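You operate a simulated robot arm through the tools that you are given. There is no shell and no other tool. Be economical: measure what you need, move in short steps, check, and stop when the job is done.

The job below is to be done with a simulated robot arm. You get a single attempt, and the scene is never put back.

TASK
Take the green round plate on the long table and put it away on the top board of the low grey shelf. Then take the orange cone and put it on top of the brown tape ring. Then put the green fabric case on the long table away on the third board from the bottom of the end shelf. Then put one of the tape reels from the middle of the long table on the cream slip. Then put the end stop on the far end of the long table away on the top of the pole bench. Then fetch the teal roll and stand it on the top of the white table. Then pull the bottom parts drawer open. Do these in the order given. Set down upright: orange cone, green fabric case, end stop, teal roll.

It is judged by the outcome, as a careful person would: the job done as asked, and still so three seconds after it is handed in. It fails if anything else is knocked over, pushed out of place, dropped, spilled or broken.

THE ROBOT
A 7-joint arm with a fingered hand on a trunk, on a base that drives. Base frame: it is fixed to the floor where the robot stands at the start and does not move with it; the origin is under the middle of the robot, x ahead of it, y to its left, z up; the surface under the hand at the start is at about z = 880. Readings come in mm, degrees, newtons and seconds.
With the tool pointing down near the work surface it reaches from about 300 to 700 mm from the robot's upright axis, wherever it stands. Its first joint turns from -166.0 to 166.0 degrees. Places, roughly: bottom parts drawer [-800, 1200, 500]; end stop (3x3x5 cm) [400, -2900, 900]; green fabric case (19x8x18 cm) [500, -600, 1000]; green round plate [500, 0, 1000]; orange cone [1000, 500, 1000]; slip [750, -1500, 1000]; tape reel [500, -1250, 1000]; tape ring (9x9x5 cm) [1000, 400, 900]; teal roll [500, -3000, 1000]; third board of the end shelf [1400, 3200, 700]; top board of the low grey shelf [1100, 4900, 900]; top of the pole bench [2900, 4900, 900]; top of the white table [500, -6200, 700]. Payload 4 kg.
The tool frame sits at the grasp point between the pads (the TCP): z along the fingers, y along the line on which they close. The tips reach 26 mm beyond it. The gripper opens to 148 mm. The gripper's body begins 73 mm behind the TCP. The gripper is a hand of 3 fingers: y runs from the thumb to the fingers, the wrist lies at [0, 0, -239] in the tool frame.
Orientation is that of the tool frame in the base frame, as a unit quaternion [x, y, z, w]. With the fingers straight down and closing along the base's y, the tool's x points along the base's -x, its y along +y and its z along -z.

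THE INTERFACE
- The arm moves only by the tool jog_arm. Its argument "targets" is a list of rows, each an object of numbers (a shift or turn left out is 0): "dx", "dy", "dz": the shift along the base's x, y, z in cm; "ax", "ay", "az": the turn, a rotation vector about the base's x, y, z in degrees. In form: [{"dx": .., "dy": .., "dz": .., "ax": .., "ay": .., "az": ..}, ...]. A call has 1 to 10 rows; each row is the pose to reach, as a shift and turn from the pose commanded when the call began. A row lasts 0.2 s, in which the tool goes at most 50 mm and 8.6 degrees; a call with a longer step from one row to the next is refused whole. Where a pose cannot be reached the arm comes as near as it can. A force on the tool above 40 N (or 10 N above the force at the start of the call, whichever is more), or a blocked arm, ends the call early, and 0.2 s more pass. In this call time passes only in rows, and 0.2 s behind the last. The reply holds the time, the measured pose of the TCP, the force on the tool along the base axes, the opening and the grip force, in the units named above and with some noise, with the torque about the TCP (base axes, N m) and any sound that the robot's microphone picked up, and new pictures: "views" is both (left out), scene, wrist or none.
- Cameras (640 x 400 px; columns grow to the right, rows downward): "scene" is now at [17.3, 121.2, 1532.6]; the picture's right is [-0.34, -0.94, 0.00], its down [-0.65, 0.23, -0.72] and it looks along [0.68, -0.24, -0.69] (base axes); focal length 262 px, centre (320, 200). "wrist" rides on the gripper at [68, -39, -90] in the tool frame; the picture's right is [0.50, 0.87, 0.00], its down [-0.66, 0.38, -0.65] and it looks along [-0.57, 0.33, 0.76] (tool axes); focal length 222 px, centre (320, 200). There is no depth. A picture from a camera that has moved, and an enlarged one, comes with that camera's place and axes in the base frame and with its lens.
- lift_body(by): slides the trunk up (or, below 0, down) by that many mm; the arm and the scene camera ride with it, the base frame stays. It gives what a move gives, with no picture.
- drive_base(legs): drives the robot by 1 to 6 legs, each [ahead, left, turn to the left] in mm, mm and degrees, along the robot's own axes; the way and the turn of a leg run together, so that a leg with both is an arc; at most 1500 mm and 180 degrees a leg. The arm and the cameras ride along, it lands a little off, and it stops where it bumps. It gives what a move gives, and a new picture of the scene camera.
- finger_targets(finger1, finger2, thumb_bend): sets how far each is bent, from 0 (flat) to 1 (curled in); at 0.3 the hand is open as for a grip, at 0.7 the pads meet at the TCP. One left out holds its place. A second passes; each finger stops where it meets its share of the squeeze, and holds until it gets a number again. It is the only way to open and close the hand. It gives what a move gives, with no picture; readings hold the bend of each and the force on the fingers (four entries, about 0 where the hand has none), thumb and palm.
- head_to(pan, tilt): turns the head with the scene camera to pan (to the left, within 155 degrees either way) and tilt (down, from -29 to 69), counted from straight ahead of the robot. It gives what a move gives, and a new picture of the scene camera.
- zoom(camera, box): a new picture of the part [left, top, right, bottom] of that camera's present view, enlarged. It takes no simulated time.
- close_job(): hands the job in; it is judged then, once.

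Go step by step. Nothing tells you exact positions but the pictures and the camera data: compare them with the known pose of the tool, close in by small moves and look again before you grip or let go. The budget is 196 turns and 260 pictures, counting those below and the enlarged ones. Unless the task says otherwise, let go and move clear before handing in.

The tools are called after "Emit:" as name(argument=value, ...) on one line, values as JSON. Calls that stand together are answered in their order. jog_arm: Moves the arm, as the interface text tells. Its arguments: {"type":"object","properties":{"targets":{"type":"array","items":{"type":"object","properties":{"dx":{"type":"number"},"dy":{"type":"number"},"dz":{"type":"number"},"ax":{"type":"number"},"ay":{"type":"number"},"az":{"type":"number"}}}},"views":{"type":"string","enum":["both","scene","wrist","none"]}},"required":["targets"]} The other tools are called the same way: lift_body (by) slides the trunk up or down; finger_targets (finger1, finger2, thumb_bend) moves the fingers one by one; drive_base (legs) drives the base; head_to (pan, tilt) turns the head that bears the scene camera; zoom (camera, box) takes an enlarged picture of a part of a camera's view; close_job () hands the job in.

At the start:

```text
clock: 0.0
eef_pos: [410.2, -41.8, 1243.2]
tool_rot: [0.0, 1.0, 0.0, -0.001]
wrist_force: [-0.5, -0.1, 0.4]
torque: [0.0, 0.0, -0.01]
width: 148.0
finger_force: 0.0
shape: jaw
bend: [0.3, 0.3, 0.3]
finger forces: [0.0, 0.0, 0.0, 0.0, 0.0, 0.0]
trunk travel left (down, up): [-500.0, 90.0]
robot x, y, heading: [-0.8, 0.1, 0.0]
head pan, tilt: [-19.6, 43.7]
```

scene: 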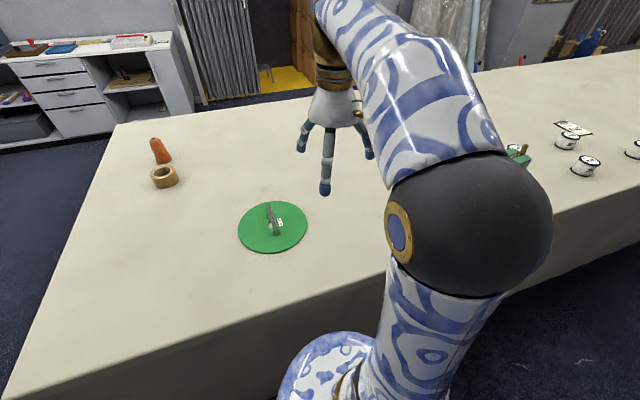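
wrist: 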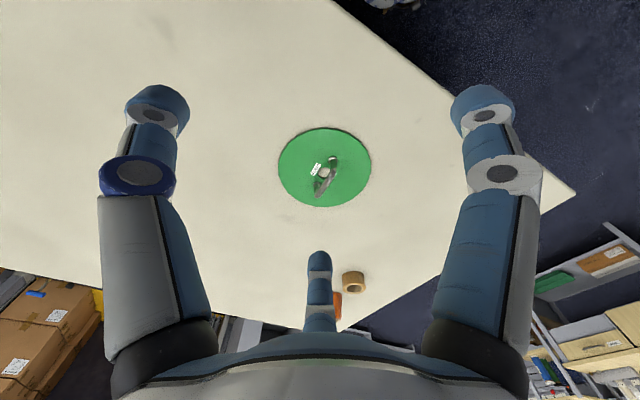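

I see the green plate with a grip-like thing on its middle, just ahead-left of the robot. I'll enlarge the pictures to see it before moving.

Emit:
zoom(camera="scene", box=[220, 180, 340, 270])

Emit:
zoom(camera="wrist", box=[260, 110, 390, 220])

Emit:
head_to(pan=40, tilt=30)

```text
4.44 times, centred on (280, 225) of scene
camera zoom: at [17.3, 121.2, 1532.6], right [-0.34, -0.94, 0.0], down [-0.65, 0.23, -0.72], along [0.68, -0.24, -0.69], focal length 1163 px, centre (498, 89)
```

zoom: 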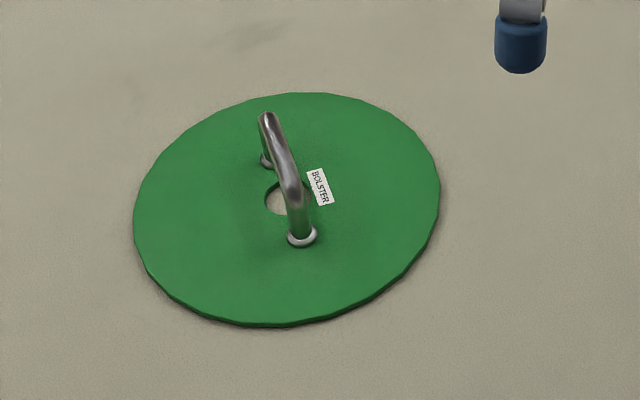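

```text
3.64 times, centred on (325, 165) of wrist
camera zoom: at [344.2, -80.5, 1334.7], right [-0.5, 0.87, 0.0], down [0.66, 0.38, 0.65], along [0.57, 0.33, -0.76], focal length 808 px, centre (302, 327)
```

zoom: 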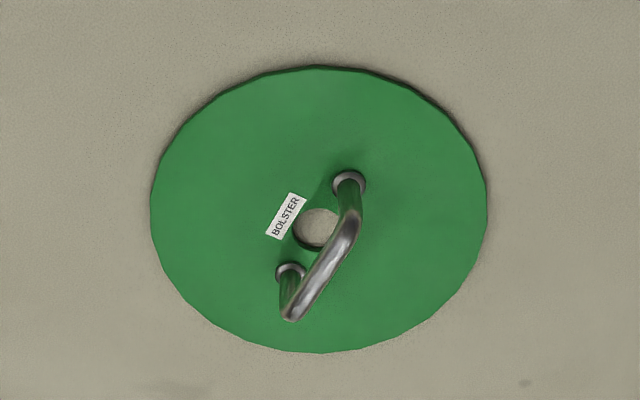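

```text
clock: 1.3
eef_pos: [410.8, -42.0, 1244.1]
tool_rot: [0.0, 1.0, 0.001, 0.0]
wrist_force: [0.0, -0.5, -1.0]
torque: [0.01, 0.01, 0.01]
width: 147.9
finger_force: 0.0
shape: jaw
bend: [0.3, 0.3, 0.3]
finger forces: [0.0, 0.1, 0.0, 0.1, 0.0, 0.0]
trunk travel left (down, up): [-500.0, 90.0]
robot x, y, heading: [1.3, 1.8, 0.2]
head pan, tilt: [40.0, 30.0]
camera scene: at [9.1, 206.9, 1553.3], right [0.64, -0.77, 0.0], down [-0.38, -0.32, -0.87], along [0.66, 0.56, -0.5], focal length 262 px, centre (320, 200)
```

scene: 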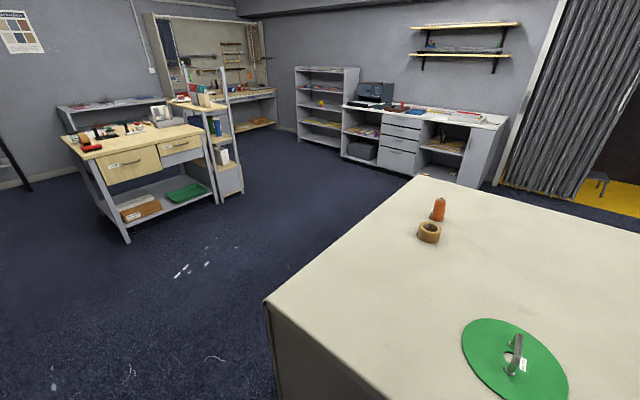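

The plate's handle runs along x with its middle at about (601, 82), top z about 930. The grey shelf is behind the wooden bench to the left. I go above the handle.

Emit:
jog_arm(targets=[{"dx": 2.7, "dy": 1.8, "dz": -3}, {"dx": 5.4, "dy": 3.6, "dz": -6}, {"dx": 8.1, "dy": 5.4, "dz": -9}, {"dx": 10.8, "dy": 7.2, "dz": -12}, {"dx": 13.5, "dy": 9, "dz": -15}, {"dx": 16.2, "dy": 10.7, "dz": -18}, {"dx": 19, "dy": 12.4, "dz": -21}, {"dx": 19, "dy": 12.4, "dz": -24}], views="wrist")

Emit:
head_to(pan=5, tilt=45)

```text
clock: 3.1
eef_pos: [601.8, 82.9, 1004.6]
tool_rot: [0.001, 1.0, 0.0, 0.0]
wrist_force: [-0.1, -0.2, 0.3]
torque: [0.03, 0.01, -0.01]
width: 148.0
finger_force: 0.1
shape: jaw
bend: [0.3, 0.3, 0.3]
finger forces: [0.0, 0.1, 0.0, 0.0, 0.0, 0.0]
trunk travel left (down, up): [-500.0, 90.0]
robot x, y, heading: [1.9, -0.9, 0.0]
head pan, tilt: [40.0, 30.0]
camera wrist: at [535.6, 43.8, 1095.3], right [-0.5, 0.87, 0.0], down [0.65, 0.38, 0.65], along [0.57, 0.33, -0.76], focal length 222 px, centre (320, 200)
```

wrist: 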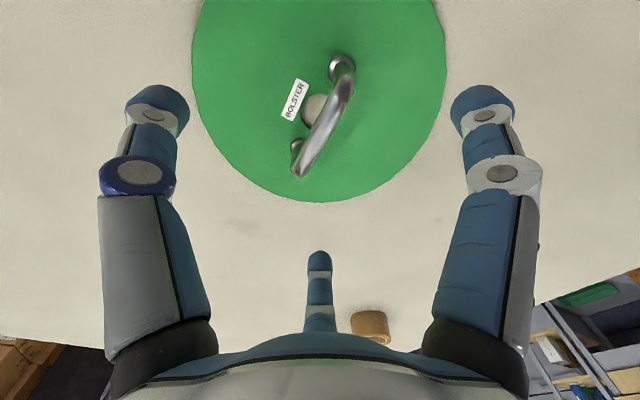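

```text
clock: 4.1
eef_pos: [601.3, 81.9, 1005.2]
tool_rot: [0.0, 1.0, 0.0, 0.0]
wrist_force: [0.4, -0.8, -0.7]
torque: [-0.01, 0.0, 0.03]
width: 147.7
finger_force: 0.1
shape: jaw
bend: [0.3, 0.3, 0.3]
finger forces: [0.0, 0.1, 0.0, 0.1, 0.0, 0.0]
trunk travel left (down, up): [-500.0, 90.0]
robot x, y, heading: [3.7, -0.2, -0.0]
head pan, tilt: [5.0, 45.0]
camera scene: at [20.9, 156.0, 1530.8], right [0.09, -1.0, 0.0], down [-0.7, -0.06, -0.71], along [0.7, 0.06, -0.71], focal length 262 px, centre (320, 200)
```

scene: 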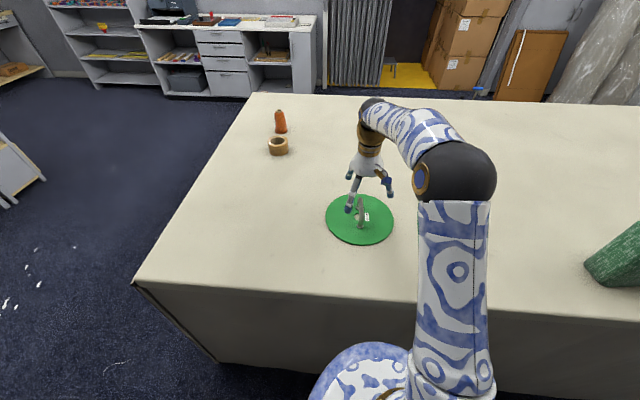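

The handle's middle agrees at about (601, 78). I go down to the bar.

Emit:
jog_arm(targets=[{"dy": -0.3, "dz": -3}, {"dy": -0.3, "dz": -5.5}, {"dy": -0.3, "dz": -7}, {"dy": -0.3, "dz": -7.8}, {"dy": -0.3, "dz": -8.2}], views="both")

```text
clock: 5.3
eef_pos: [600.4, 80.1, 920.4]
tool_rot: [0.0, 1.0, 0.0, -0.001]
wrist_force: [-0.3, -0.2, 0.2]
torque: [0.02, -0.02, 0.01]
width: 147.9
finger_force: 0.0
shape: jaw
bend: [0.3, 0.3, 0.3]
finger forces: [0.1, 0.1, 0.0, 0.1, 0.0, 0.0]
trunk travel left (down, up): [-500.0, 90.0]
robot x, y, heading: [4.8, -1.3, -0.3]
head pan, tilt: [5.0, 45.0]
camera scene: at [20.9, 156.0, 1530.7], right [0.09, -1.0, 0.0], down [-0.7, -0.06, -0.71], along [0.7, 0.06, -0.71], focal length 262 px, centre (320, 200)
camera wrist: at [534.2, 42.2, 1011.9], right [-0.5, 0.87, 0.0], down [0.66, 0.38, 0.65], along [0.57, 0.33, -0.76], focal length 222 px, centre (320, 200)
```

scene: 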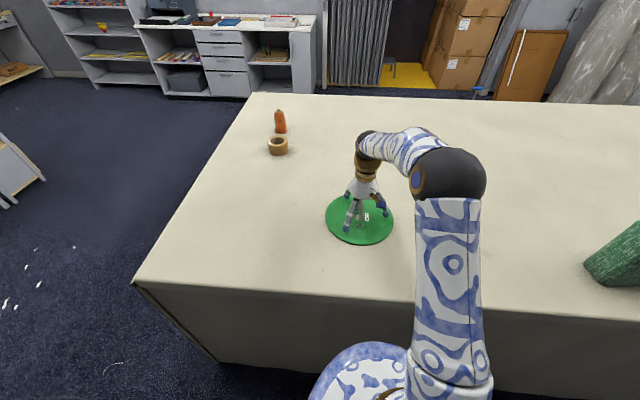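
wrist: 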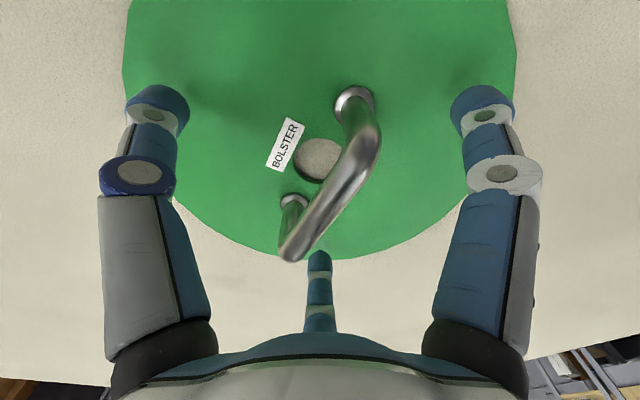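

The TCP sits on the bar. I close the hand.

Emit:
finger_targets(finger1=0.75, finger2=0.75, thumb_bend=0.75)

Emit:
jog_arm(targets=[{"dz": 1}, {"dz": 3}, {"dz": 6}])

```text
clock: 6.3
eef_pos: [601.5, 80.9, 921.1]
tool_rot: [0.0, 1.0, 0.001, 0.0]
wrist_force: [0.6, 0.5, -0.5]
torque: [0.0, 0.0, 0.01]
width: 0.2
finger_force: 0.0
shape: fingers
bend: [0.73, 0.73, 0.72]
finger forces: [0.0, 0.0, 0.1, 0.1, 0.0, 0.0]
trunk travel left (down, up): [-500.0, 90.0]
robot x, y, heading: [0.7, 0.0, 0.1]
head pan, tilt: [5.0, 45.0]
```

```text
clock: 7.1
eef_pos: [600.4, 78.9, 980.5]
tool_rot: [0.0, 1.0, 0.0, 0.0]
wrist_force: [0.2, -0.4, -0.1]
torque: [0.02, 0.03, 0.05]
width: 0.1
finger_force: 0.2
shape: fingers
bend: [0.73, 0.73, 0.72]
finger forces: [0.3, 0.6, 0.0, 0.0, 0.0, 0.1]
trunk travel left (down, up): [-500.0, 90.0]
robot x, y, heading: [0.9, 3.5, -0.1]
head pan, tilt: [5.0, 45.0]
camera scene: at [21.1, 156.0, 1530.7], right [0.09, -1.0, 0.0], down [-0.7, -0.06, -0.71], along [0.7, 0.06, -0.71], focal length 262 px, centre (320, 200)
camera wrist: at [533.6, 40.9, 1071.9], right [-0.5, 0.87, 0.0], down [0.66, 0.38, 0.65], along [0.57, 0.33, -0.76], focal length 222 px, centre (320, 200)
```

scene: 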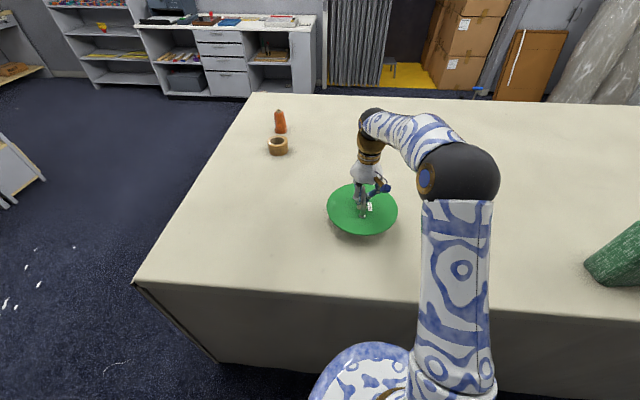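
wrist: 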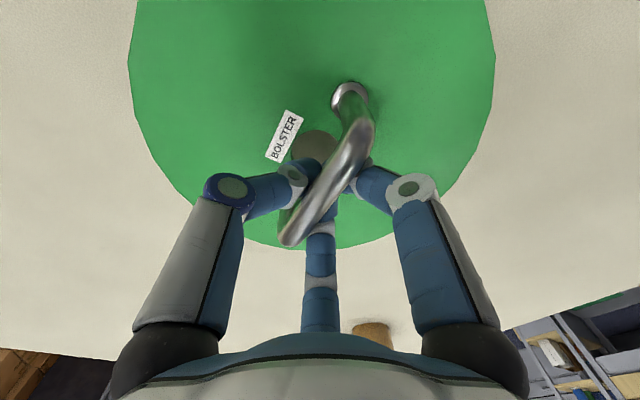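

The plate hangs on the hooked fingers under the bar. I curl them a bit more for a firm hold.

Emit:
finger_targets(finger1=0.9, finger2=0.9, thumb_bend=0.9)

Emit:
jog_arm(targets=[{"dz": 2}, {"dz": 4}], views="wrist")

```text
clock: 8.1
eef_pos: [600.5, 78.9, 981.2]
tool_rot: [0.0, 1.0, 0.0, 0.0]
wrist_force: [0.2, -0.4, -2.3]
torque: [0.0, 0.0, 0.02]
width: 0.3
finger_force: 0.0
shape: fingers
bend: [0.83, 0.83, 0.8]
finger forces: [0.1, 0.0, 0.0, 0.0, 0.1, 0.1]
trunk travel left (down, up): [-500.0, 90.0]
robot x, y, heading: [0.7, 1.3, 0.1]
head pan, tilt: [5.0, 45.0]
```

```text
clock: 8.7
eef_pos: [601.4, 79.4, 1020.7]
tool_rot: [-0.001, 1.0, 0.0, 0.0]
wrist_force: [0.8, 0.3, -2.8]
torque: [-0.01, 0.0, -0.02]
width: 0.0
finger_force: 0.1
shape: fingers
bend: [0.83, 0.84, 0.8]
finger forces: [0.0, 0.0, 0.0, 0.0, 0.0, 0.0]
trunk travel left (down, up): [-500.0, 90.0]
robot x, y, heading: [0.8, -3.9, 0.2]
head pan, tilt: [5.0, 45.0]
camera wrist: at [534.6, 40.7, 1112.2], right [-0.5, 0.87, 0.0], down [0.66, 0.38, 0.65], along [0.57, 0.33, -0.76], focal length 222 px, centre (320, 200)
```

wrist: 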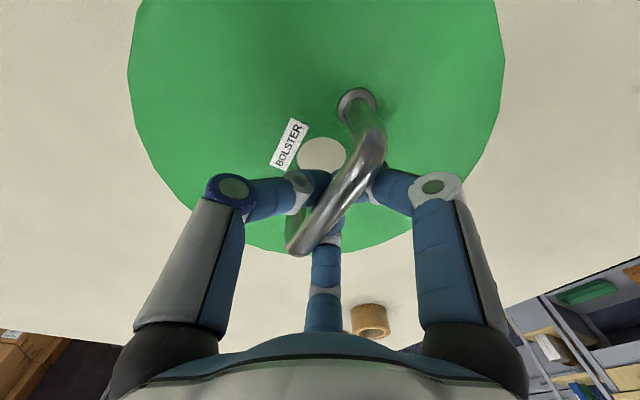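

The plate is held, hanging from the hooked fingers. I raise it, draw it in, then turn left and look along the way to the grey shelf.

Emit:
jog_arm(targets=[{"dz": 4}, {"dz": 8, "dx": -2}, {"dz": 12, "dx": -5}, {"dz": 15, "dx": -8}, {"dz": 17, "dx": -12}], views="none")

Emit:
drive_base(legs=[[0, 0, 45], [0, 0, 45]])

Emit:
head_to(pan=-8, tilt=25)

```text
clock: 9.9
eef_pos: [477.4, 79.9, 1192.1]
tool_rot: [0.001, 1.0, 0.0, 0.0]
wrist_force: [-0.4, 0.2, -3.5]
torque: [-0.01, 0.03, -0.01]
width: 0.0
finger_force: 0.1
shape: fingers
bend: [0.84, 0.84, 0.8]
finger forces: [0.1, 0.0, 0.1, 0.1, 0.0, 0.0]
trunk travel left (down, up): [-500.0, 90.0]
robot x, y, heading: [-0.3, -2.3, -0.2]
head pan, tilt: [5.0, 45.0]
```

```text
clock: 14.4
eef_pos: [-83.3, 478.5, 1192.0]
tool_rot: [0.709, -0.705, 0.0, 0.0]
wrist_force: [0.0, -0.6, -3.1]
torque: [-0.05, -0.01, 0.0]
width: 0.1
finger_force: 0.0
shape: fingers
bend: [0.84, 0.84, 0.8]
finger forces: [0.0, 0.0, 0.0, 0.0, 0.1, 0.0]
trunk travel left (down, up): [-500.0, 90.0]
robot x, y, heading: [1.1, 1.7, 90.4]
head pan, tilt: [5.0, 45.0]
camera scene: at [-158.7, 18.0, 1530.7], right [1.0, 0.09, 0.0], down [0.07, -0.7, -0.71], along [-0.07, 0.7, -0.71], focal length 262 px, centre (320, 200)
```

scene: 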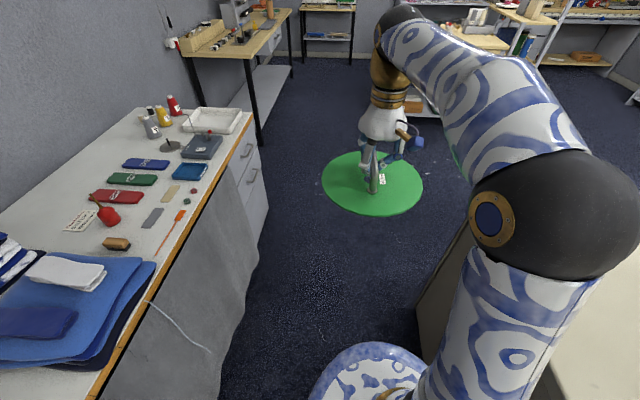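

```text
clock: 15.3
eef_pos: [-83.0, 478.7, 1190.8]
tool_rot: [0.71, -0.704, 0.0, 0.0]
wrist_force: [-0.2, 0.2, -3.6]
torque: [0.03, -0.05, -0.02]
width: 0.2
finger_force: 0.0
shape: fingers
bend: [0.84, 0.84, 0.8]
finger forces: [0.0, 0.1, 0.1, 0.0, 0.0, 0.1]
trunk travel left (down, up): [-500.0, 90.0]
robot x, y, heading: [-0.1, -2.9, 90.1]
head pan, tilt: [-8.0, 25.0]
camera scene: at [-138.8, 28.4, 1561.3], right [0.99, -0.13, 0.0], down [-0.06, -0.42, -0.91], along [0.12, 0.9, -0.42], focal length 262 px, centre (320, 200)
```

scene: 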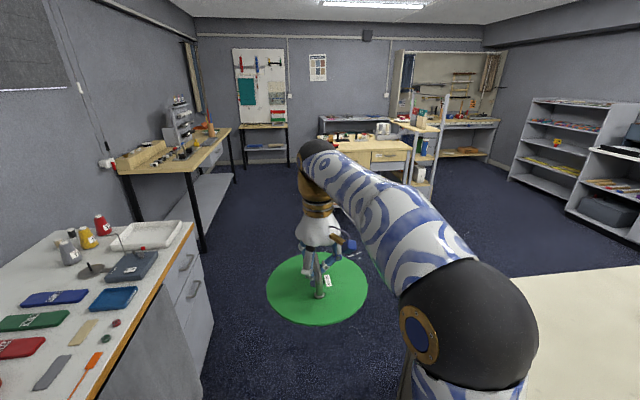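

The aisle ahead (+y) is free between the drawer bench and the long table. I drive ahead in stages to the far side of the wooden bench.

Emit:
drive_base(legs=[[1300, 250, 0], [1200, 100, 0]])

Emit:
head_to(pan=-25, tilt=25)

```text
clock: 27.6
eef_pos: [-399.4, 2985.9, 1190.9]
tool_rot: [-0.7, 0.714, -0.001, 0.0]
wrist_force: [0.6, 0.6, -3.6]
torque: [0.01, 0.01, -0.03]
width: 0.0
finger_force: 0.2
shape: fingers
bend: [0.84, 0.84, 0.8]
finger forces: [0.0, 0.0, 0.0, 0.0, 0.0, 0.0]
trunk travel left (down, up): [-500.0, 90.0]
robot x, y, heading: [-329.1, 2501.8, 88.8]
head pan, tilt: [-8.0, 25.0]
camera scene: at [-466.5, 2536.9, 1561.3], right [0.99, -0.16, 0.0], down [-0.07, -0.42, -0.91], along [0.14, 0.89, -0.42], focal length 262 px, centre (320, 200)
```

scene: 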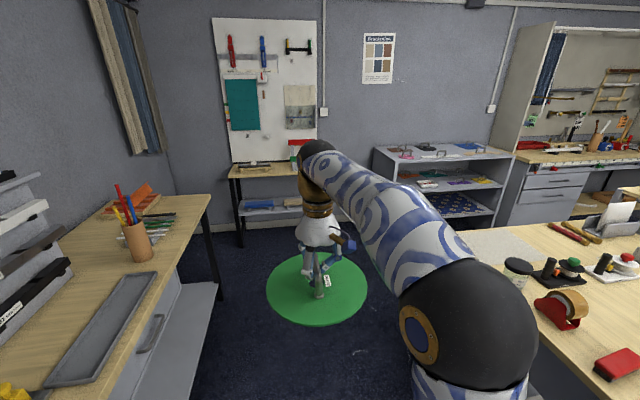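

```text
clock: 28.4
eef_pos: [-398.7, 2984.9, 1192.2]
tool_rot: [-0.7, 0.714, 0.001, 0.0]
wrist_force: [0.3, 0.2, -2.7]
torque: [-0.02, -0.02, -0.02]
width: 0.0
finger_force: 0.1
shape: fingers
bend: [0.84, 0.84, 0.8]
finger forces: [0.1, 0.0, 0.1, 0.0, 0.0, 0.0]
trunk travel left (down, up): [-500.0, 90.0]
robot x, y, heading: [-328.6, 2504.2, 89.1]
head pan, tilt: [-25.0, 25.0]
camera scene: at [-440.6, 2528.6, 1561.3], right [0.9, -0.44, 0.0], down [-0.19, -0.38, -0.91], along [0.4, 0.81, -0.42], focal length 262 px, centre (320, 200)
```

scene: 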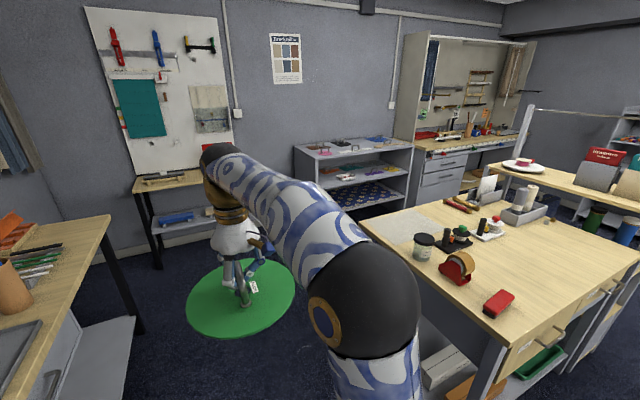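

The low grey shelf stands behind the wooden bench, with its front at about y 4550 and x 550–1580. I drive into the gap between them, then look at the top board.

Emit:
drive_base(legs=[[1480, -50, 1], [0, -650, 0]])

Emit:
head_to(pan=-45, tilt=35)

```text
clock: 39.0
eef_pos: [291.9, 4464.4, 1190.3]
tool_rot: [0.713, -0.702, 0.0, -0.001]
wrist_force: [-0.1, -0.2, -2.4]
torque: [0.02, -0.01, 0.03]
width: 0.0
finger_force: 0.1
shape: fingers
bend: [0.84, 0.84, 0.8]
finger forces: [0.0, 0.1, 0.1, 0.0, 0.0, 0.0]
trunk travel left (down, up): [-500.0, 90.0]
robot x, y, heading: [379.1, 3985.5, 90.7]
head pan, tilt: [-25.0, 25.0]
camera scene: at [265.0, 4005.5, 1561.3], right [0.91, -0.41, 0.0], down [-0.17, -0.39, -0.91], along [0.37, 0.83, -0.42], focal length 262 px, centre (320, 200)
```

scene: 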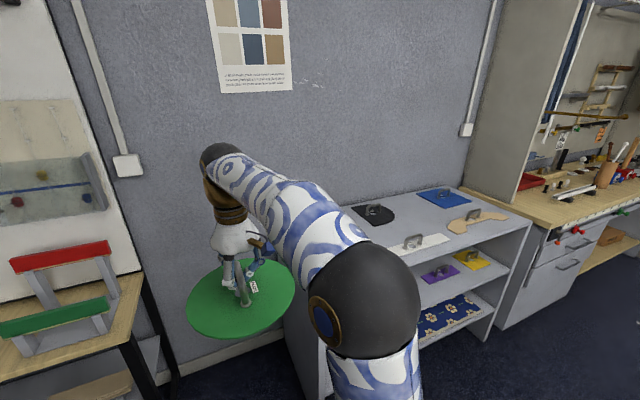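

```text
clock: 39.8
eef_pos: [291.5, 4464.1, 1191.6]
tool_rot: [0.712, -0.702, 0.0, -0.001]
wrist_force: [-0.1, 0.2, -2.9]
torque: [0.01, 0.01, -0.01]
width: 0.0
finger_force: 0.1
shape: fingers
bend: [0.84, 0.84, 0.8]
finger forces: [0.1, 0.0, 0.1, 0.0, 0.0, 0.1]
trunk travel left (down, up): [-500.0, 90.0]
robot x, y, heading: [379.6, 3986.8, 90.9]
head pan, tilt: [-45.0, 35.0]
camera scene: at [288.4, 3984.6, 1545.6], right [0.72, -0.7, 0.0], down [-0.4, -0.41, -0.82], along [0.57, 0.59, -0.57], focal length 262 px, centre (320, 200)
```

scene: 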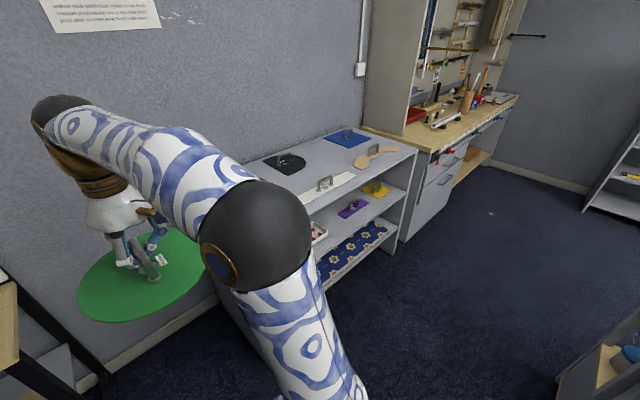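

The top board carries other handled plates; I move right and look from there for the free spot.

Emit:
drive_base(legs=[[0, -650, 0]])

Emit:
head_to(pan=15, tilt=40)

```text
clock: 43.4
eef_pos: [948.7, 4469.6, 1191.1]
tool_rot: [0.708, -0.706, 0.0, 0.0]
wrist_force: [0.3, -0.3, -3.5]
torque: [-0.01, -0.02, 0.01]
width: 0.1
finger_force: 0.1
shape: fingers
bend: [0.84, 0.84, 0.8]
finger forces: [0.1, 0.1, 0.0, 0.0, 0.0, 0.0]
trunk travel left (down, up): [-500.0, 90.0]
robot x, y, heading: [1025.4, 3991.8, 90.3]
head pan, tilt: [-45.0, 35.0]
camera scene: at [940.4, 3991.3, 1545.6], right [0.71, -0.7, 0.0], down [-0.4, -0.41, -0.82], along [0.58, 0.58, -0.57], focal length 262 px, centre (320, 200)
```

scene: 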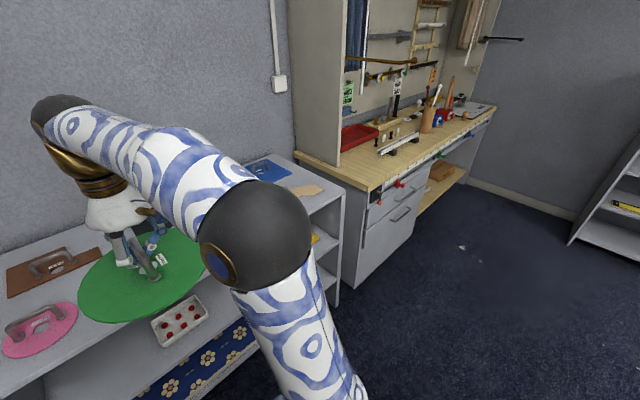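

```text
clock: 44.7
eef_pos: [948.2, 4469.9, 1190.7]
tool_rot: [0.708, -0.706, 0.0, 0.001]
wrist_force: [0.0, 0.3, -2.4]
torque: [-0.05, -0.03, 0.01]
width: 0.1
finger_force: 0.1
shape: fingers
bend: [0.84, 0.84, 0.8]
finger forces: [0.0, 0.0, 0.1, 0.0, 0.0, 0.1]
trunk travel left (down, up): [-500.0, 90.0]
robot x, y, heading: [1025.1, 3990.0, 90.3]
head pan, tilt: [15.0, 40.0]
camera scene: at [855.9, 4010.8, 1538.0], right [0.96, 0.26, 0.0], down [0.17, -0.62, -0.77], along [-0.2, 0.74, -0.64], focal length 262 px, centre (320, 200)
```

scene: 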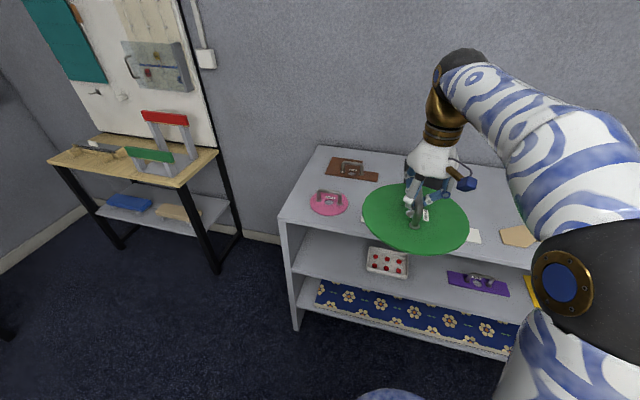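

I've mapped some items on the board, but the arm hides the rest. I turn the base left to swing the arm aside and view the board whole.

Emit:
drive_base(legs=[[0, 0, 75]])

Emit:
head_to(pan=-75, tilt=40)

```text
clock: 48.4
eef_pos: [544.8, 4022.9, 1189.1]
tool_rot: [0.993, -0.114, -0.001, 0.0]
wrist_force: [0.4, 0.9, -2.6]
torque: [-0.01, 0.01, 0.03]
width: 0.0
finger_force: 0.0
shape: fingers
bend: [0.84, 0.84, 0.8]
finger forces: [0.1, 0.0, 0.0, 0.0, 0.0, 0.0]
trunk travel left (down, up): [-500.0, 90.0]
robot x, y, heading: [1032.9, 3993.5, 166.8]
head pan, tilt: [15.0, 40.0]
camera scene: at [967.7, 3825.6, 1538.0], right [-0.03, 1.0, 0.0], down [0.64, 0.02, -0.77], along [-0.77, -0.02, -0.64], focal length 262 px, centre (320, 200)
```

scene: 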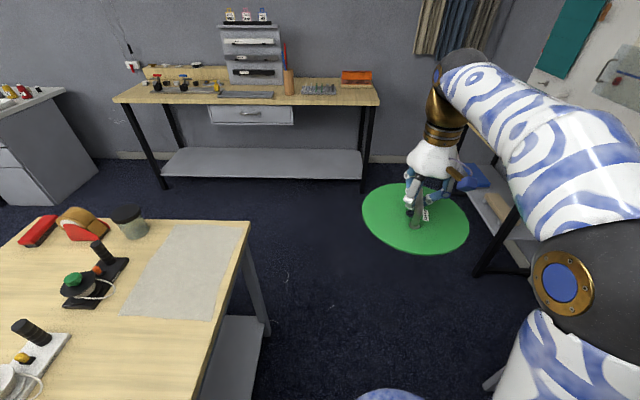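

```text
clock: 50.1
eef_pos: [545.0, 4023.7, 1190.9]
tool_rot: [0.993, -0.115, 0.0, 0.0]
wrist_force: [0.7, -0.6, -3.7]
torque: [0.0, -0.03, -0.01]
width: 0.2
finger_force: 0.0
shape: fingers
bend: [0.84, 0.84, 0.8]
finger forces: [0.1, 0.1, 0.0, 0.1, 0.0, 0.0]
trunk travel left (down, up): [-500.0, 90.0]
robot x, y, heading: [1033.5, 3990.9, 166.8]
head pan, tilt: [-75.0, 40.0]
camera scene: at [1049.9, 3913.3, 1538.0], right [1.0, 0.03, 0.0], down [0.02, -0.64, -0.77], along [-0.02, 0.77, -0.64], focal length 262 px, centre (320, 200)
```

scene: 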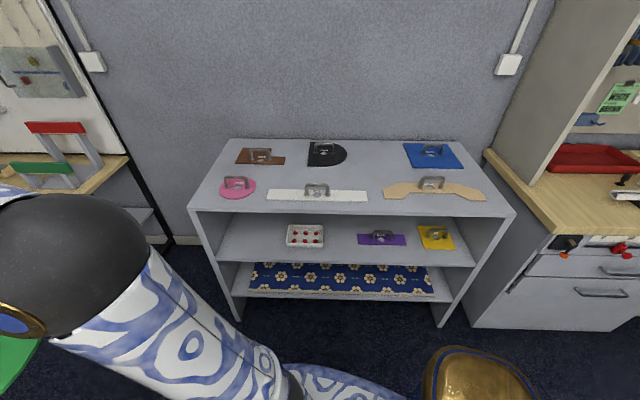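

Between the black and blue plates there is a free slot centred about (1290, 4960). I turn back and stand before it.

Emit:
drive_base(legs=[[0, 0, -76.8], [0, -340, 0], [280, 0, 0]])

Emit:
head_to(pan=5, tilt=45)

```text
clock: 57.2
eef_pos: [1291.1, 4755.0, 1190.3]
tool_rot: [-0.705, 0.709, 0.0, 0.0]
wrist_force: [0.4, -0.6, -2.7]
torque: [0.02, 0.0, 0.03]
width: 0.2
finger_force: 0.1
shape: fingers
bend: [0.84, 0.84, 0.8]
finger forces: [0.0, 0.1, 0.0, 0.0, 0.1, 0.0]
trunk travel left (down, up): [-500.0, 90.0]
robot x, y, heading: [1368.4, 4272.1, 89.7]
head pan, tilt: [-75.0, 40.0]
camera scene: at [1299.1, 4236.5, 1538.0], right [0.25, -0.97, 0.0], down [-0.62, -0.16, -0.77], along [0.74, 0.19, -0.64], focal length 262 px, centre (320, 200)
```

scene: 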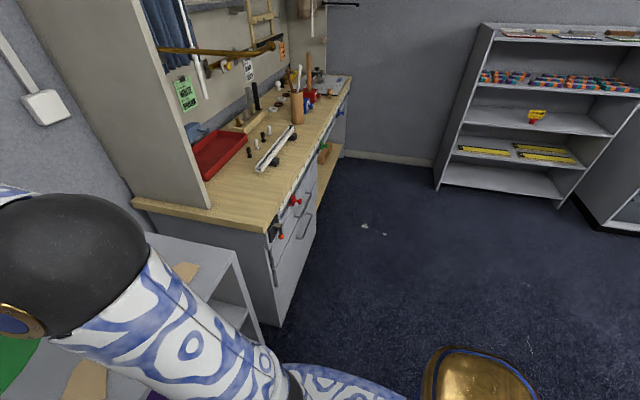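

```text
clock: 58.7
eef_pos: [1292.1, 4754.1, 1191.6]
tool_rot: [-0.705, 0.709, 0.0, 0.0]
wrist_force: [-0.5, 0.2, -2.8]
torque: [0.03, -0.03, 0.04]
width: 0.1
finger_force: 0.0
shape: fingers
bend: [0.84, 0.84, 0.8]
finger forces: [0.1, 0.0, 0.0, 0.0, 0.1, 0.0]
trunk travel left (down, up): [-500.0, 90.0]
robot x, y, heading: [1374.3, 4274.2, 89.5]
head pan, tilt: [5.0, 45.0]
camera scene: at [1210.3, 4295.5, 1530.7], right [1.0, 0.08, 0.0], down [0.06, -0.7, -0.71], along [-0.06, 0.7, -0.71], focal length 262 px, centre (320, 200)
```

scene: 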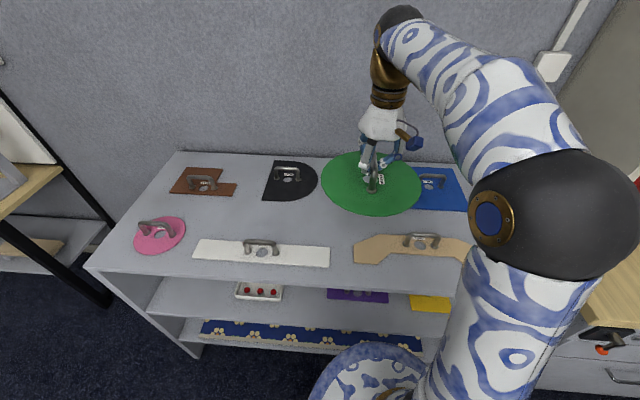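

The slot is confirmed. I reach forward 20 cm and lower over it.

Emit:
jog_arm(targets=[{"dy": 2.5}, {"dy": 5}, {"dy": 8}, {"dy": 11}, {"dy": 14}, {"dy": 17, "dz": -2}, {"dy": 19.5, "dz": -5}, {"dy": 20.5, "dz": -9}, {"dy": 20.5, "dz": -13}, {"dy": 20.5, "dz": -17}], views="both")

```text
clock: 60.9
eef_pos: [1290.9, 4962.4, 1019.7]
tool_rot: [-0.706, 0.708, -0.001, -0.001]
wrist_force: [-0.8, 0.1, -2.9]
torque: [0.01, -0.05, -0.03]
width: 0.0
finger_force: 0.1
shape: fingers
bend: [0.85, 0.85, 0.81]
finger forces: [0.0, 0.1, 0.0, 0.0, 0.1, 0.0]
out of reach, approached as far as the arm can: row 5, 6, 7, 8, 9
trunk travel left (down, up): [-500.0, 90.0]
robot x, y, heading: [1370.3, 4280.5, 89.6]
head pan, tilt: [5.0, 45.0]
camera scene: at [1210.0, 4296.8, 1530.6], right [1.0, 0.08, 0.0], down [0.06, -0.71, -0.71], along [-0.06, 0.7, -0.71], focal length 262 px, centre (320, 200)
camera wrist: at [1330.7, 4894.7, 1110.3], right [-0.87, -0.49, 0.0], down [-0.37, 0.66, 0.65], along [-0.32, 0.57, -0.76], focal length 222 px, centre (320, 200)
```

scene: 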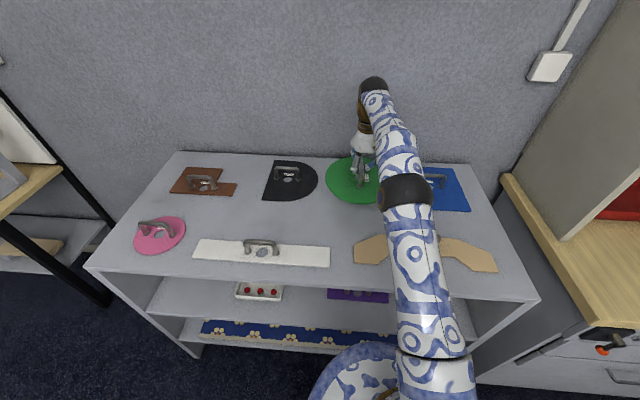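
wrist: 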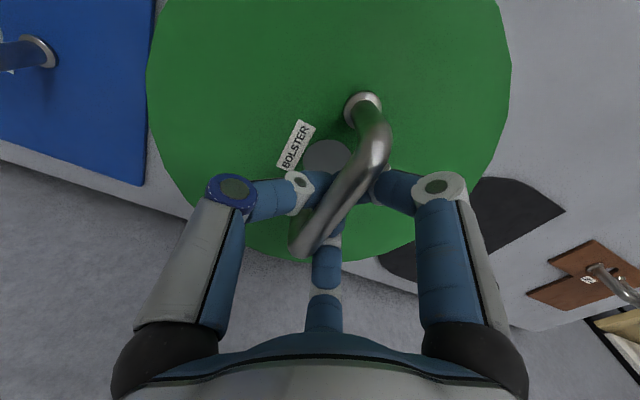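

The plate hovers over the free slot. I lower it in small steps to contact.

Emit:
jog_arm(targets=[{"dz": -2.5}, {"dz": -4.5}, {"dz": -5.5}, {"dz": -6.2}, {"dz": -6.8}], views="both")

```text
clock: 62.1
eef_pos: [1292.2, 4959.1, 952.5]
tool_rot: [-0.705, 0.709, -0.001, 0.0]
wrist_force: [-0.4, 0.1, -2.9]
torque: [-0.03, -0.02, -0.03]
width: 0.5
finger_force: 0.1
shape: fingers
bend: [0.85, 0.85, 0.81]
finger forces: [0.0, 0.2, 0.1, 0.1, 0.0, 0.1]
trunk travel left (down, up): [-500.0, 90.0]
robot x, y, heading: [1370.9, 4274.6, 89.7]
head pan, tilt: [5.0, 45.0]
camera scene: at [1210.3, 4295.8, 1530.7], right [1.0, 0.08, 0.0], down [0.06, -0.71, -0.71], along [-0.06, 0.7, -0.71], focal length 262 px, centre (320, 200)
camera wrist: at [1332.9, 4892.5, 1043.2], right [-0.87, -0.49, 0.0], down [-0.37, 0.66, 0.65], along [-0.32, 0.57, -0.76], focal length 222 px, centre (320, 200)
```

scene: 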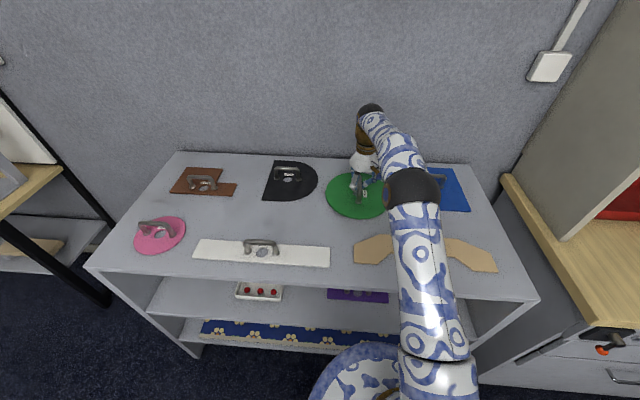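
wrist: 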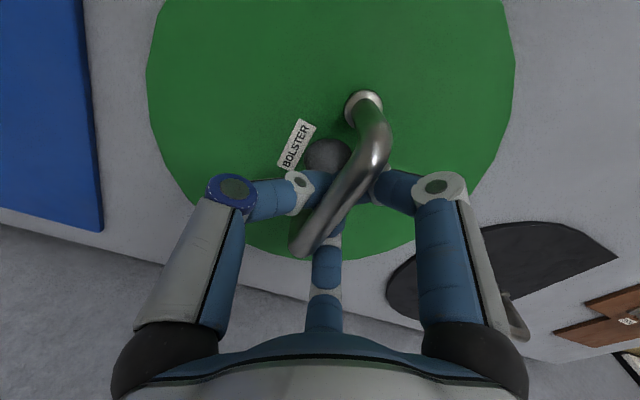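

Clearances of about 30 mm each side. I lower until the weight goes off the hand.

Emit:
jog_arm(targets=[{"dz": -0.5}, {"dz": -1.0}, {"dz": -1.4}], views="wrist")

```text
clock: 62.9
eef_pos: [1292.1, 4960.5, 938.4]
tool_rot: [-0.705, 0.709, -0.001, 0.001]
wrist_force: [-0.3, 0.2, -0.4]
torque: [0.0, 0.0, 0.03]
width: 0.1
finger_force: 0.0
shape: fingers
bend: [0.85, 0.85, 0.81]
finger forces: [0.1, 0.0, 0.0, 0.1, 0.0, 0.1]
trunk travel left (down, up): [-500.0, 90.0]
robot x, y, heading: [1368.3, 4281.6, 89.8]
head pan, tilt: [5.0, 45.0]
camera wrist: at [1332.2, 4892.6, 1029.2], right [-0.87, -0.49, 0.0], down [-0.37, 0.66, 0.65], along [-0.32, 0.57, -0.76], focal length 222 px, centre (320, 200)
```

wrist: 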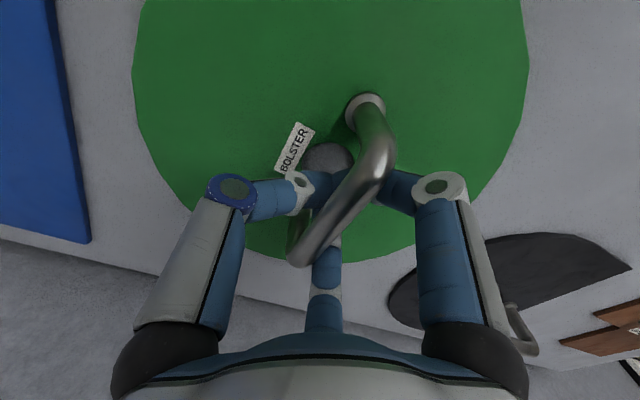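

The weight is off; the plate rests on the board. I open and rise.

Emit:
finger_targets(finger1=0.3, finger2=0.3, thumb_bend=0.3)

Emit:
jog_arm(targets=[{"dz": 3}, {"dz": 7}, {"dz": 11}, {"dz": 15}, {"dz": 19}, {"dz": 22, "dy": -4}, {"dz": 24, "dy": -9}, {"dz": 25, "dy": -13}, {"dz": 25, "dy": -17}, {"dz": 25, "dy": -20}], views="scene")

```text
clock: 63.9
eef_pos: [1292.1, 4960.0, 938.1]
tool_rot: [-0.705, 0.709, -0.001, 0.001]
wrist_force: [0.1, 0.6, -0.5]
torque: [-0.04, -0.01, 0.0]
width: 126.7
finger_force: 0.3
shape: fingers
bend: [0.3, 0.3, 0.3]
finger forces: [0.0, 0.1, 0.1, 0.1, 0.1, 0.1]
trunk travel left (down, up): [-500.0, 90.0]
robot x, y, heading: [1370.8, 4277.4, 89.6]
head pan, tilt: [5.0, 45.0]
```

```text
refused: row 7 steps farther than a row can; nothing moved
```

Emit:
jog_arm(targets=[{"dz": 3}, {"dz": 7}, {"dz": 11}, {"dz": 15}, {"dz": 19}, {"dz": 22, "dy": -3}, {"dz": 24, "dy": -7}, {"dz": 25, "dy": -11}, {"dz": 25, "dy": -15.5}, {"dz": 25, "dy": -20}], views="scene")

```text
clock: 66.1
eef_pos: [1291.5, 4757.4, 1189.0]
tool_rot: [-0.705, 0.709, 0.0, 0.0]
wrist_force: [-0.1, 0.3, -0.4]
torque: [0.01, -0.02, -0.01]
width: 126.7
finger_force: 0.1
shape: fingers
bend: [0.3, 0.3, 0.3]
finger forces: [0.1, 0.1, 0.0, 0.0, 0.1, 0.1]
out of reach, approached as far as the arm can: row 3, 4, 5, 6
trunk travel left (down, up): [-500.0, 90.0]
robot x, y, heading: [1367.7, 4272.8, 89.3]
head pan, tilt: [5.0, 45.0]
camera scene: at [1210.3, 4294.7, 1530.8], right [1.0, 0.08, 0.0], down [0.06, -0.7, -0.71], along [-0.06, 0.71, -0.71], focal length 262 px, centre (320, 200)
```

scene: 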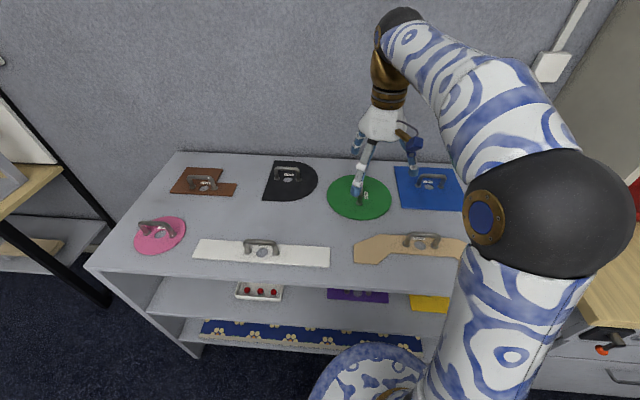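

The plate lies well on the grey shelf's top board. Now I drive back by the open floor on the right to the left end of the long table for the cone and ring.

Emit:
drive_base(legs=[[-220, 0, 0], [0, -800, 0], [0, 0, -90]])

Emit:
head_to(pan=-70, tilt=25)

```text
clock: 75.6
eef_pos: [2647.9, 4098.9, 1188.8]
tool_rot: [0.03, 1.0, 0.0, 0.0]
wrist_force: [-0.6, -0.7, 0.2]
torque: [0.01, -0.02, 0.0]
width: 126.9
finger_force: 0.0
shape: fingers
bend: [0.3, 0.3, 0.3]
finger forces: [0.0, 0.0, 0.0, 0.1, 0.0, 0.1]
trunk travel left (down, up): [-500.0, 90.0]
robot x, y, heading: [2159.3, 4049.3, -3.2]
head pan, tilt: [5.0, 45.0]
camera scene: at [2191.0, 4203.3, 1530.7], right [0.03, -1.0, 0.0], down [-0.71, -0.02, -0.71], along [0.71, 0.02, -0.71], focal length 262 px, centre (320, 200)
```

scene: 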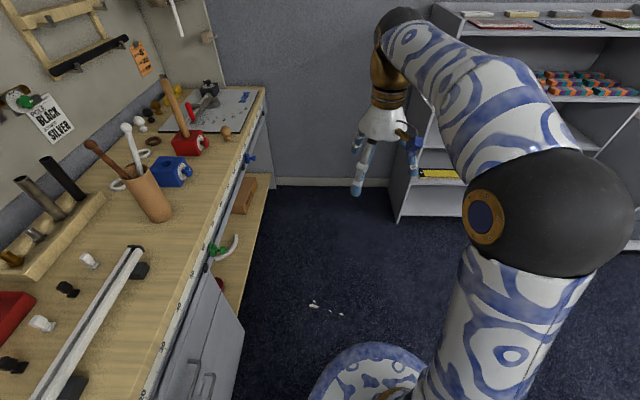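

```text
clock: 77.0
eef_pos: [2646.5, 4098.2, 1188.2]
tool_rot: [0.03, 1.0, 0.0, 0.0]
wrist_force: [-0.2, -0.6, 0.2]
torque: [-0.01, -0.01, -0.03]
width: 126.8
finger_force: 0.0
shape: fingers
bend: [0.3, 0.3, 0.3]
finger forces: [0.1, 0.0, 0.0, 0.0, 0.1, 0.0]
trunk travel left (down, up): [-500.0, 90.0]
robot x, y, heading: [2158.5, 4052.8, -3.3]
head pan, tilt: [-70.0, 25.0]
camera scene: at [2136.1, 4112.8, 1561.3], right [-0.96, -0.29, 0.0], down [-0.12, 0.41, -0.91], along [0.26, -0.87, -0.42], focal length 262 px, centre (320, 200)
```

scene: 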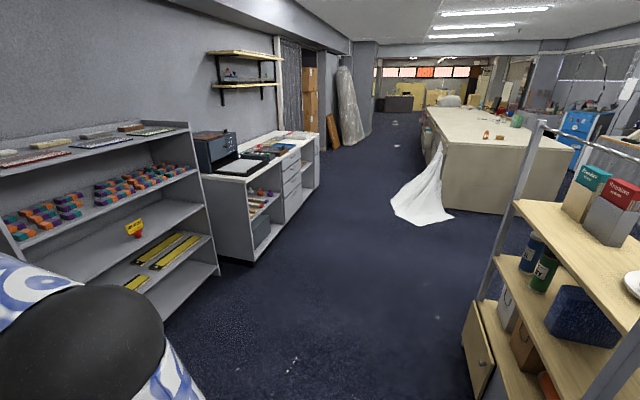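

The way down on the right is clear, apart from a cloth trailing at the table's corner near (1750, 800), which I keep away from.

Emit:
drive_base(legs=[[0, 0, -86.8], [1300, 0, 0], [1300, 0, 0]])

Emit:
head_to(pan=-50, tilt=30)

```text
clock: 93.3
eef_pos: [2267.6, 978.5, 1188.4]
tool_rot: [0.704, 0.71, 0.0, 0.0]
wrist_force: [0.5, 0.7, 0.5]
torque: [-0.01, -0.02, -0.01]
width: 126.7
finger_force: 0.1
shape: fingers
bend: [0.3, 0.3, 0.3]
finger forces: [0.0, 0.0, 0.0, 0.1, 0.1, 0.0]
trunk travel left (down, up): [-500.0, 90.0]
robot x, y, heading: [2182.9, 1459.2, -89.6]
head pan, tilt: [-70.0, 25.0]
camera scene: at [2249.9, 1486.5, 1561.3], right [-0.35, 0.94, 0.0], down [0.4, 0.15, -0.91], along [-0.85, -0.32, -0.42], focal length 262 px, centre (320, 200)
```

scene: 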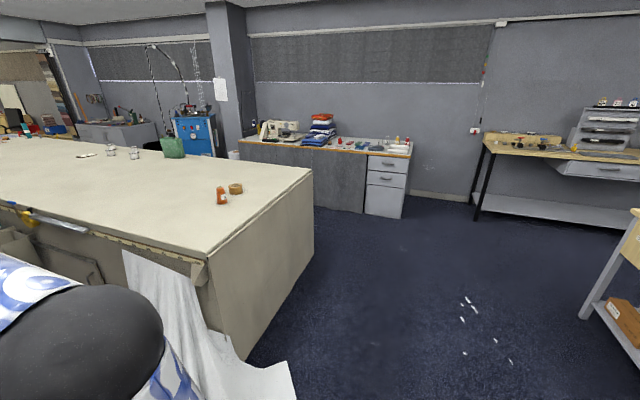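

```text
clock: 94.2
eef_pos: [2267.2, 977.5, 1188.8]
tool_rot: [0.704, 0.71, 0.0, 0.0]
wrist_force: [-0.2, 0.5, 1.0]
torque: [-0.01, 0.03, 0.0]
width: 126.7
finger_force: 0.2
shape: fingers
bend: [0.3, 0.3, 0.3]
finger forces: [0.0, 0.0, 0.0, 0.0, 0.1, 0.0]
trunk travel left (down, up): [-500.0, 90.0]
robot x, y, heading: [2183.6, 1461.1, -89.3]
head pan, tilt: [-50.0, 30.0]
camera scene: at [2267.4, 1460.2, 1553.4], right [-0.65, 0.76, 0.0], down [0.38, 0.32, -0.87], along [-0.66, -0.56, -0.5], focal length 262 px, centre (320, 200)
```

scene: 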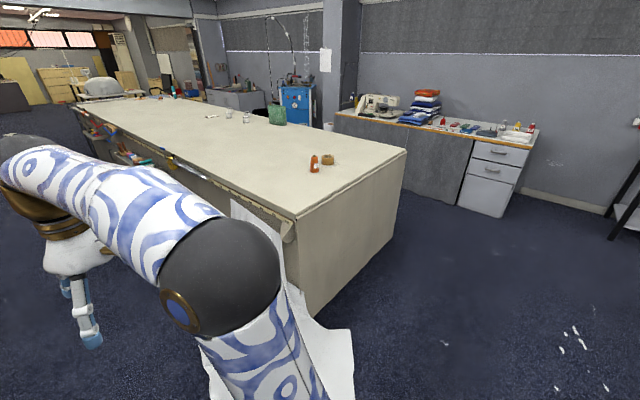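

I strafe to the middle of the table's end and drive up to it.

Emit:
drive_base(legs=[[0, -1230, 0], [390, 0, 0]])

Emit:
head_to(pan=10, tilt=45)

```text
clock: 102.5
eef_pos: [1026.4, 579.5, 1189.2]
tool_rot: [0.704, 0.711, 0.0, 0.0]
wrist_force: [-0.1, 0.6, 0.5]
torque: [0.01, 0.02, 0.01]
width: 126.6
finger_force: 0.0
shape: fingers
bend: [0.3, 0.3, 0.3]
finger forces: [0.1, 0.1, 0.0, 0.1, 0.0, 0.0]
trunk travel left (down, up): [-500.0, 90.0]
robot x, y, heading: [943.2, 1062.3, -89.3]
head pan, tilt: [-50.0, 30.0]
camera scene: at [1024.5, 1061.9, 1553.4], right [-0.65, 0.76, 0.0], down [0.38, 0.33, -0.87], along [-0.66, -0.56, -0.5], focal length 262 px, centre (320, 200)
```

scene: 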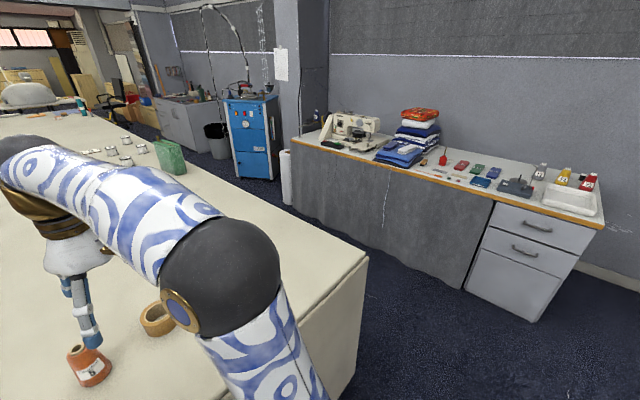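

```text
clock: 103.8
eef_pos: [1026.9, 580.4, 1188.0]
tool_rot: [0.704, 0.711, 0.0, 0.0]
wrist_force: [-0.4, 1.0, -0.8]
torque: [-0.01, -0.04, 0.0]
width: 126.9
finger_force: 0.1
shape: fingers
bend: [0.3, 0.3, 0.3]
finger forces: [0.0, 0.1, 0.0, 0.1, 0.1, 0.0]
trunk travel left (down, up): [-500.0, 90.0]
robot x, y, heading: [940.4, 1056.3, -89.5]
head pan, tilt: [10.0, 45.0]
camera scene: at [1108.0, 1041.2, 1530.8], right [-0.98, -0.18, 0.0], down [-0.13, 0.7, -0.71], along [0.13, -0.7, -0.71], focal length 262 px, centre (320, 200)
```

scene: 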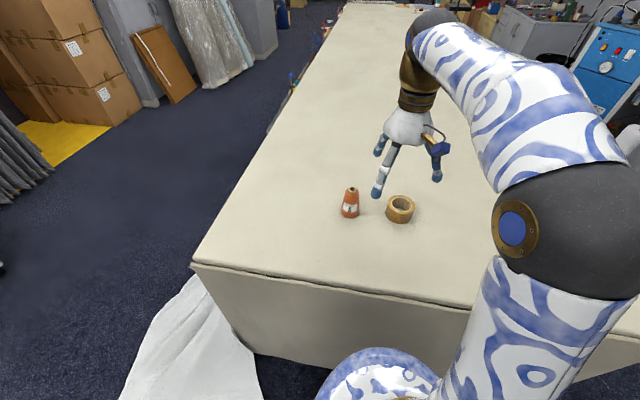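

Emit:
zoom(camera="scene", box=[320, 160, 448, 240])

Emit:
jog_arm(targets=[{"dy": 0.1}], views="wrist")

```text
5.00 times, centred on (384, 200) of scene
camera zoom: at [1108.0, 1041.2, 1530.8], right [-0.98, -0.18, 0.0], down [-0.13, 0.7, -0.71], along [0.13, -0.7, -0.71], focal length 1308 px, centre (0, 200)
```

zoom: 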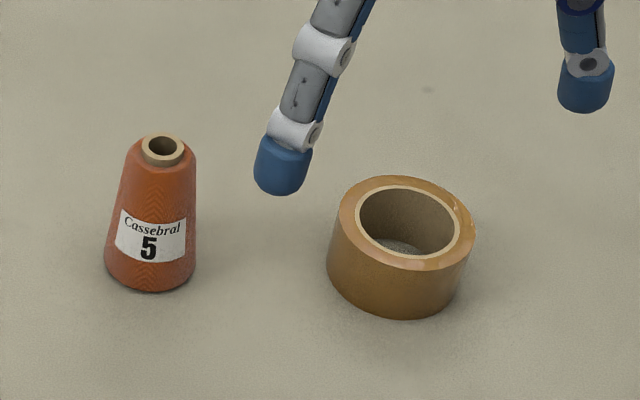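

```text
clock: 104.2
eef_pos: [1027.3, 581.2, 1187.5]
tool_rot: [0.703, 0.711, 0.0, 0.0]
wrist_force: [-0.2, -0.4, -0.2]
torque: [0.0, 0.0, 0.0]
width: 126.9
finger_force: 0.1
shape: fingers
bend: [0.3, 0.3, 0.3]
finger forces: [0.0, 0.0, 0.0, 0.1, 0.0, 0.1]
trunk travel left (down, up): [-500.0, 90.0]
robot x, y, heading: [945.8, 1062.0, -89.5]
head pan, tilt: [10.0, 45.0]
camera wrist: at [988.7, 648.8, 1279.6], right [0.86, 0.51, 0.0], down [0.39, -0.65, 0.65], along [0.33, -0.56, -0.76], focal length 222 px, centre (320, 200)
```

wrist: 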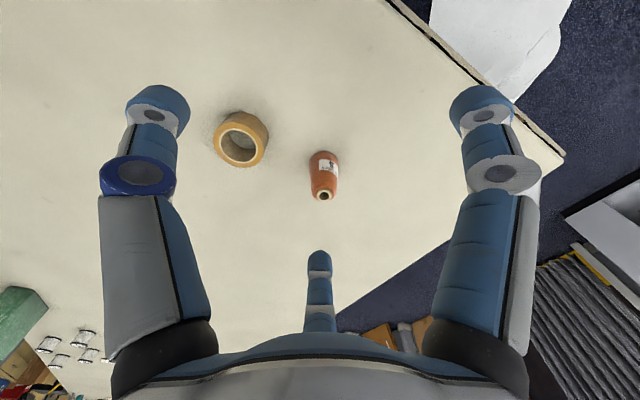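

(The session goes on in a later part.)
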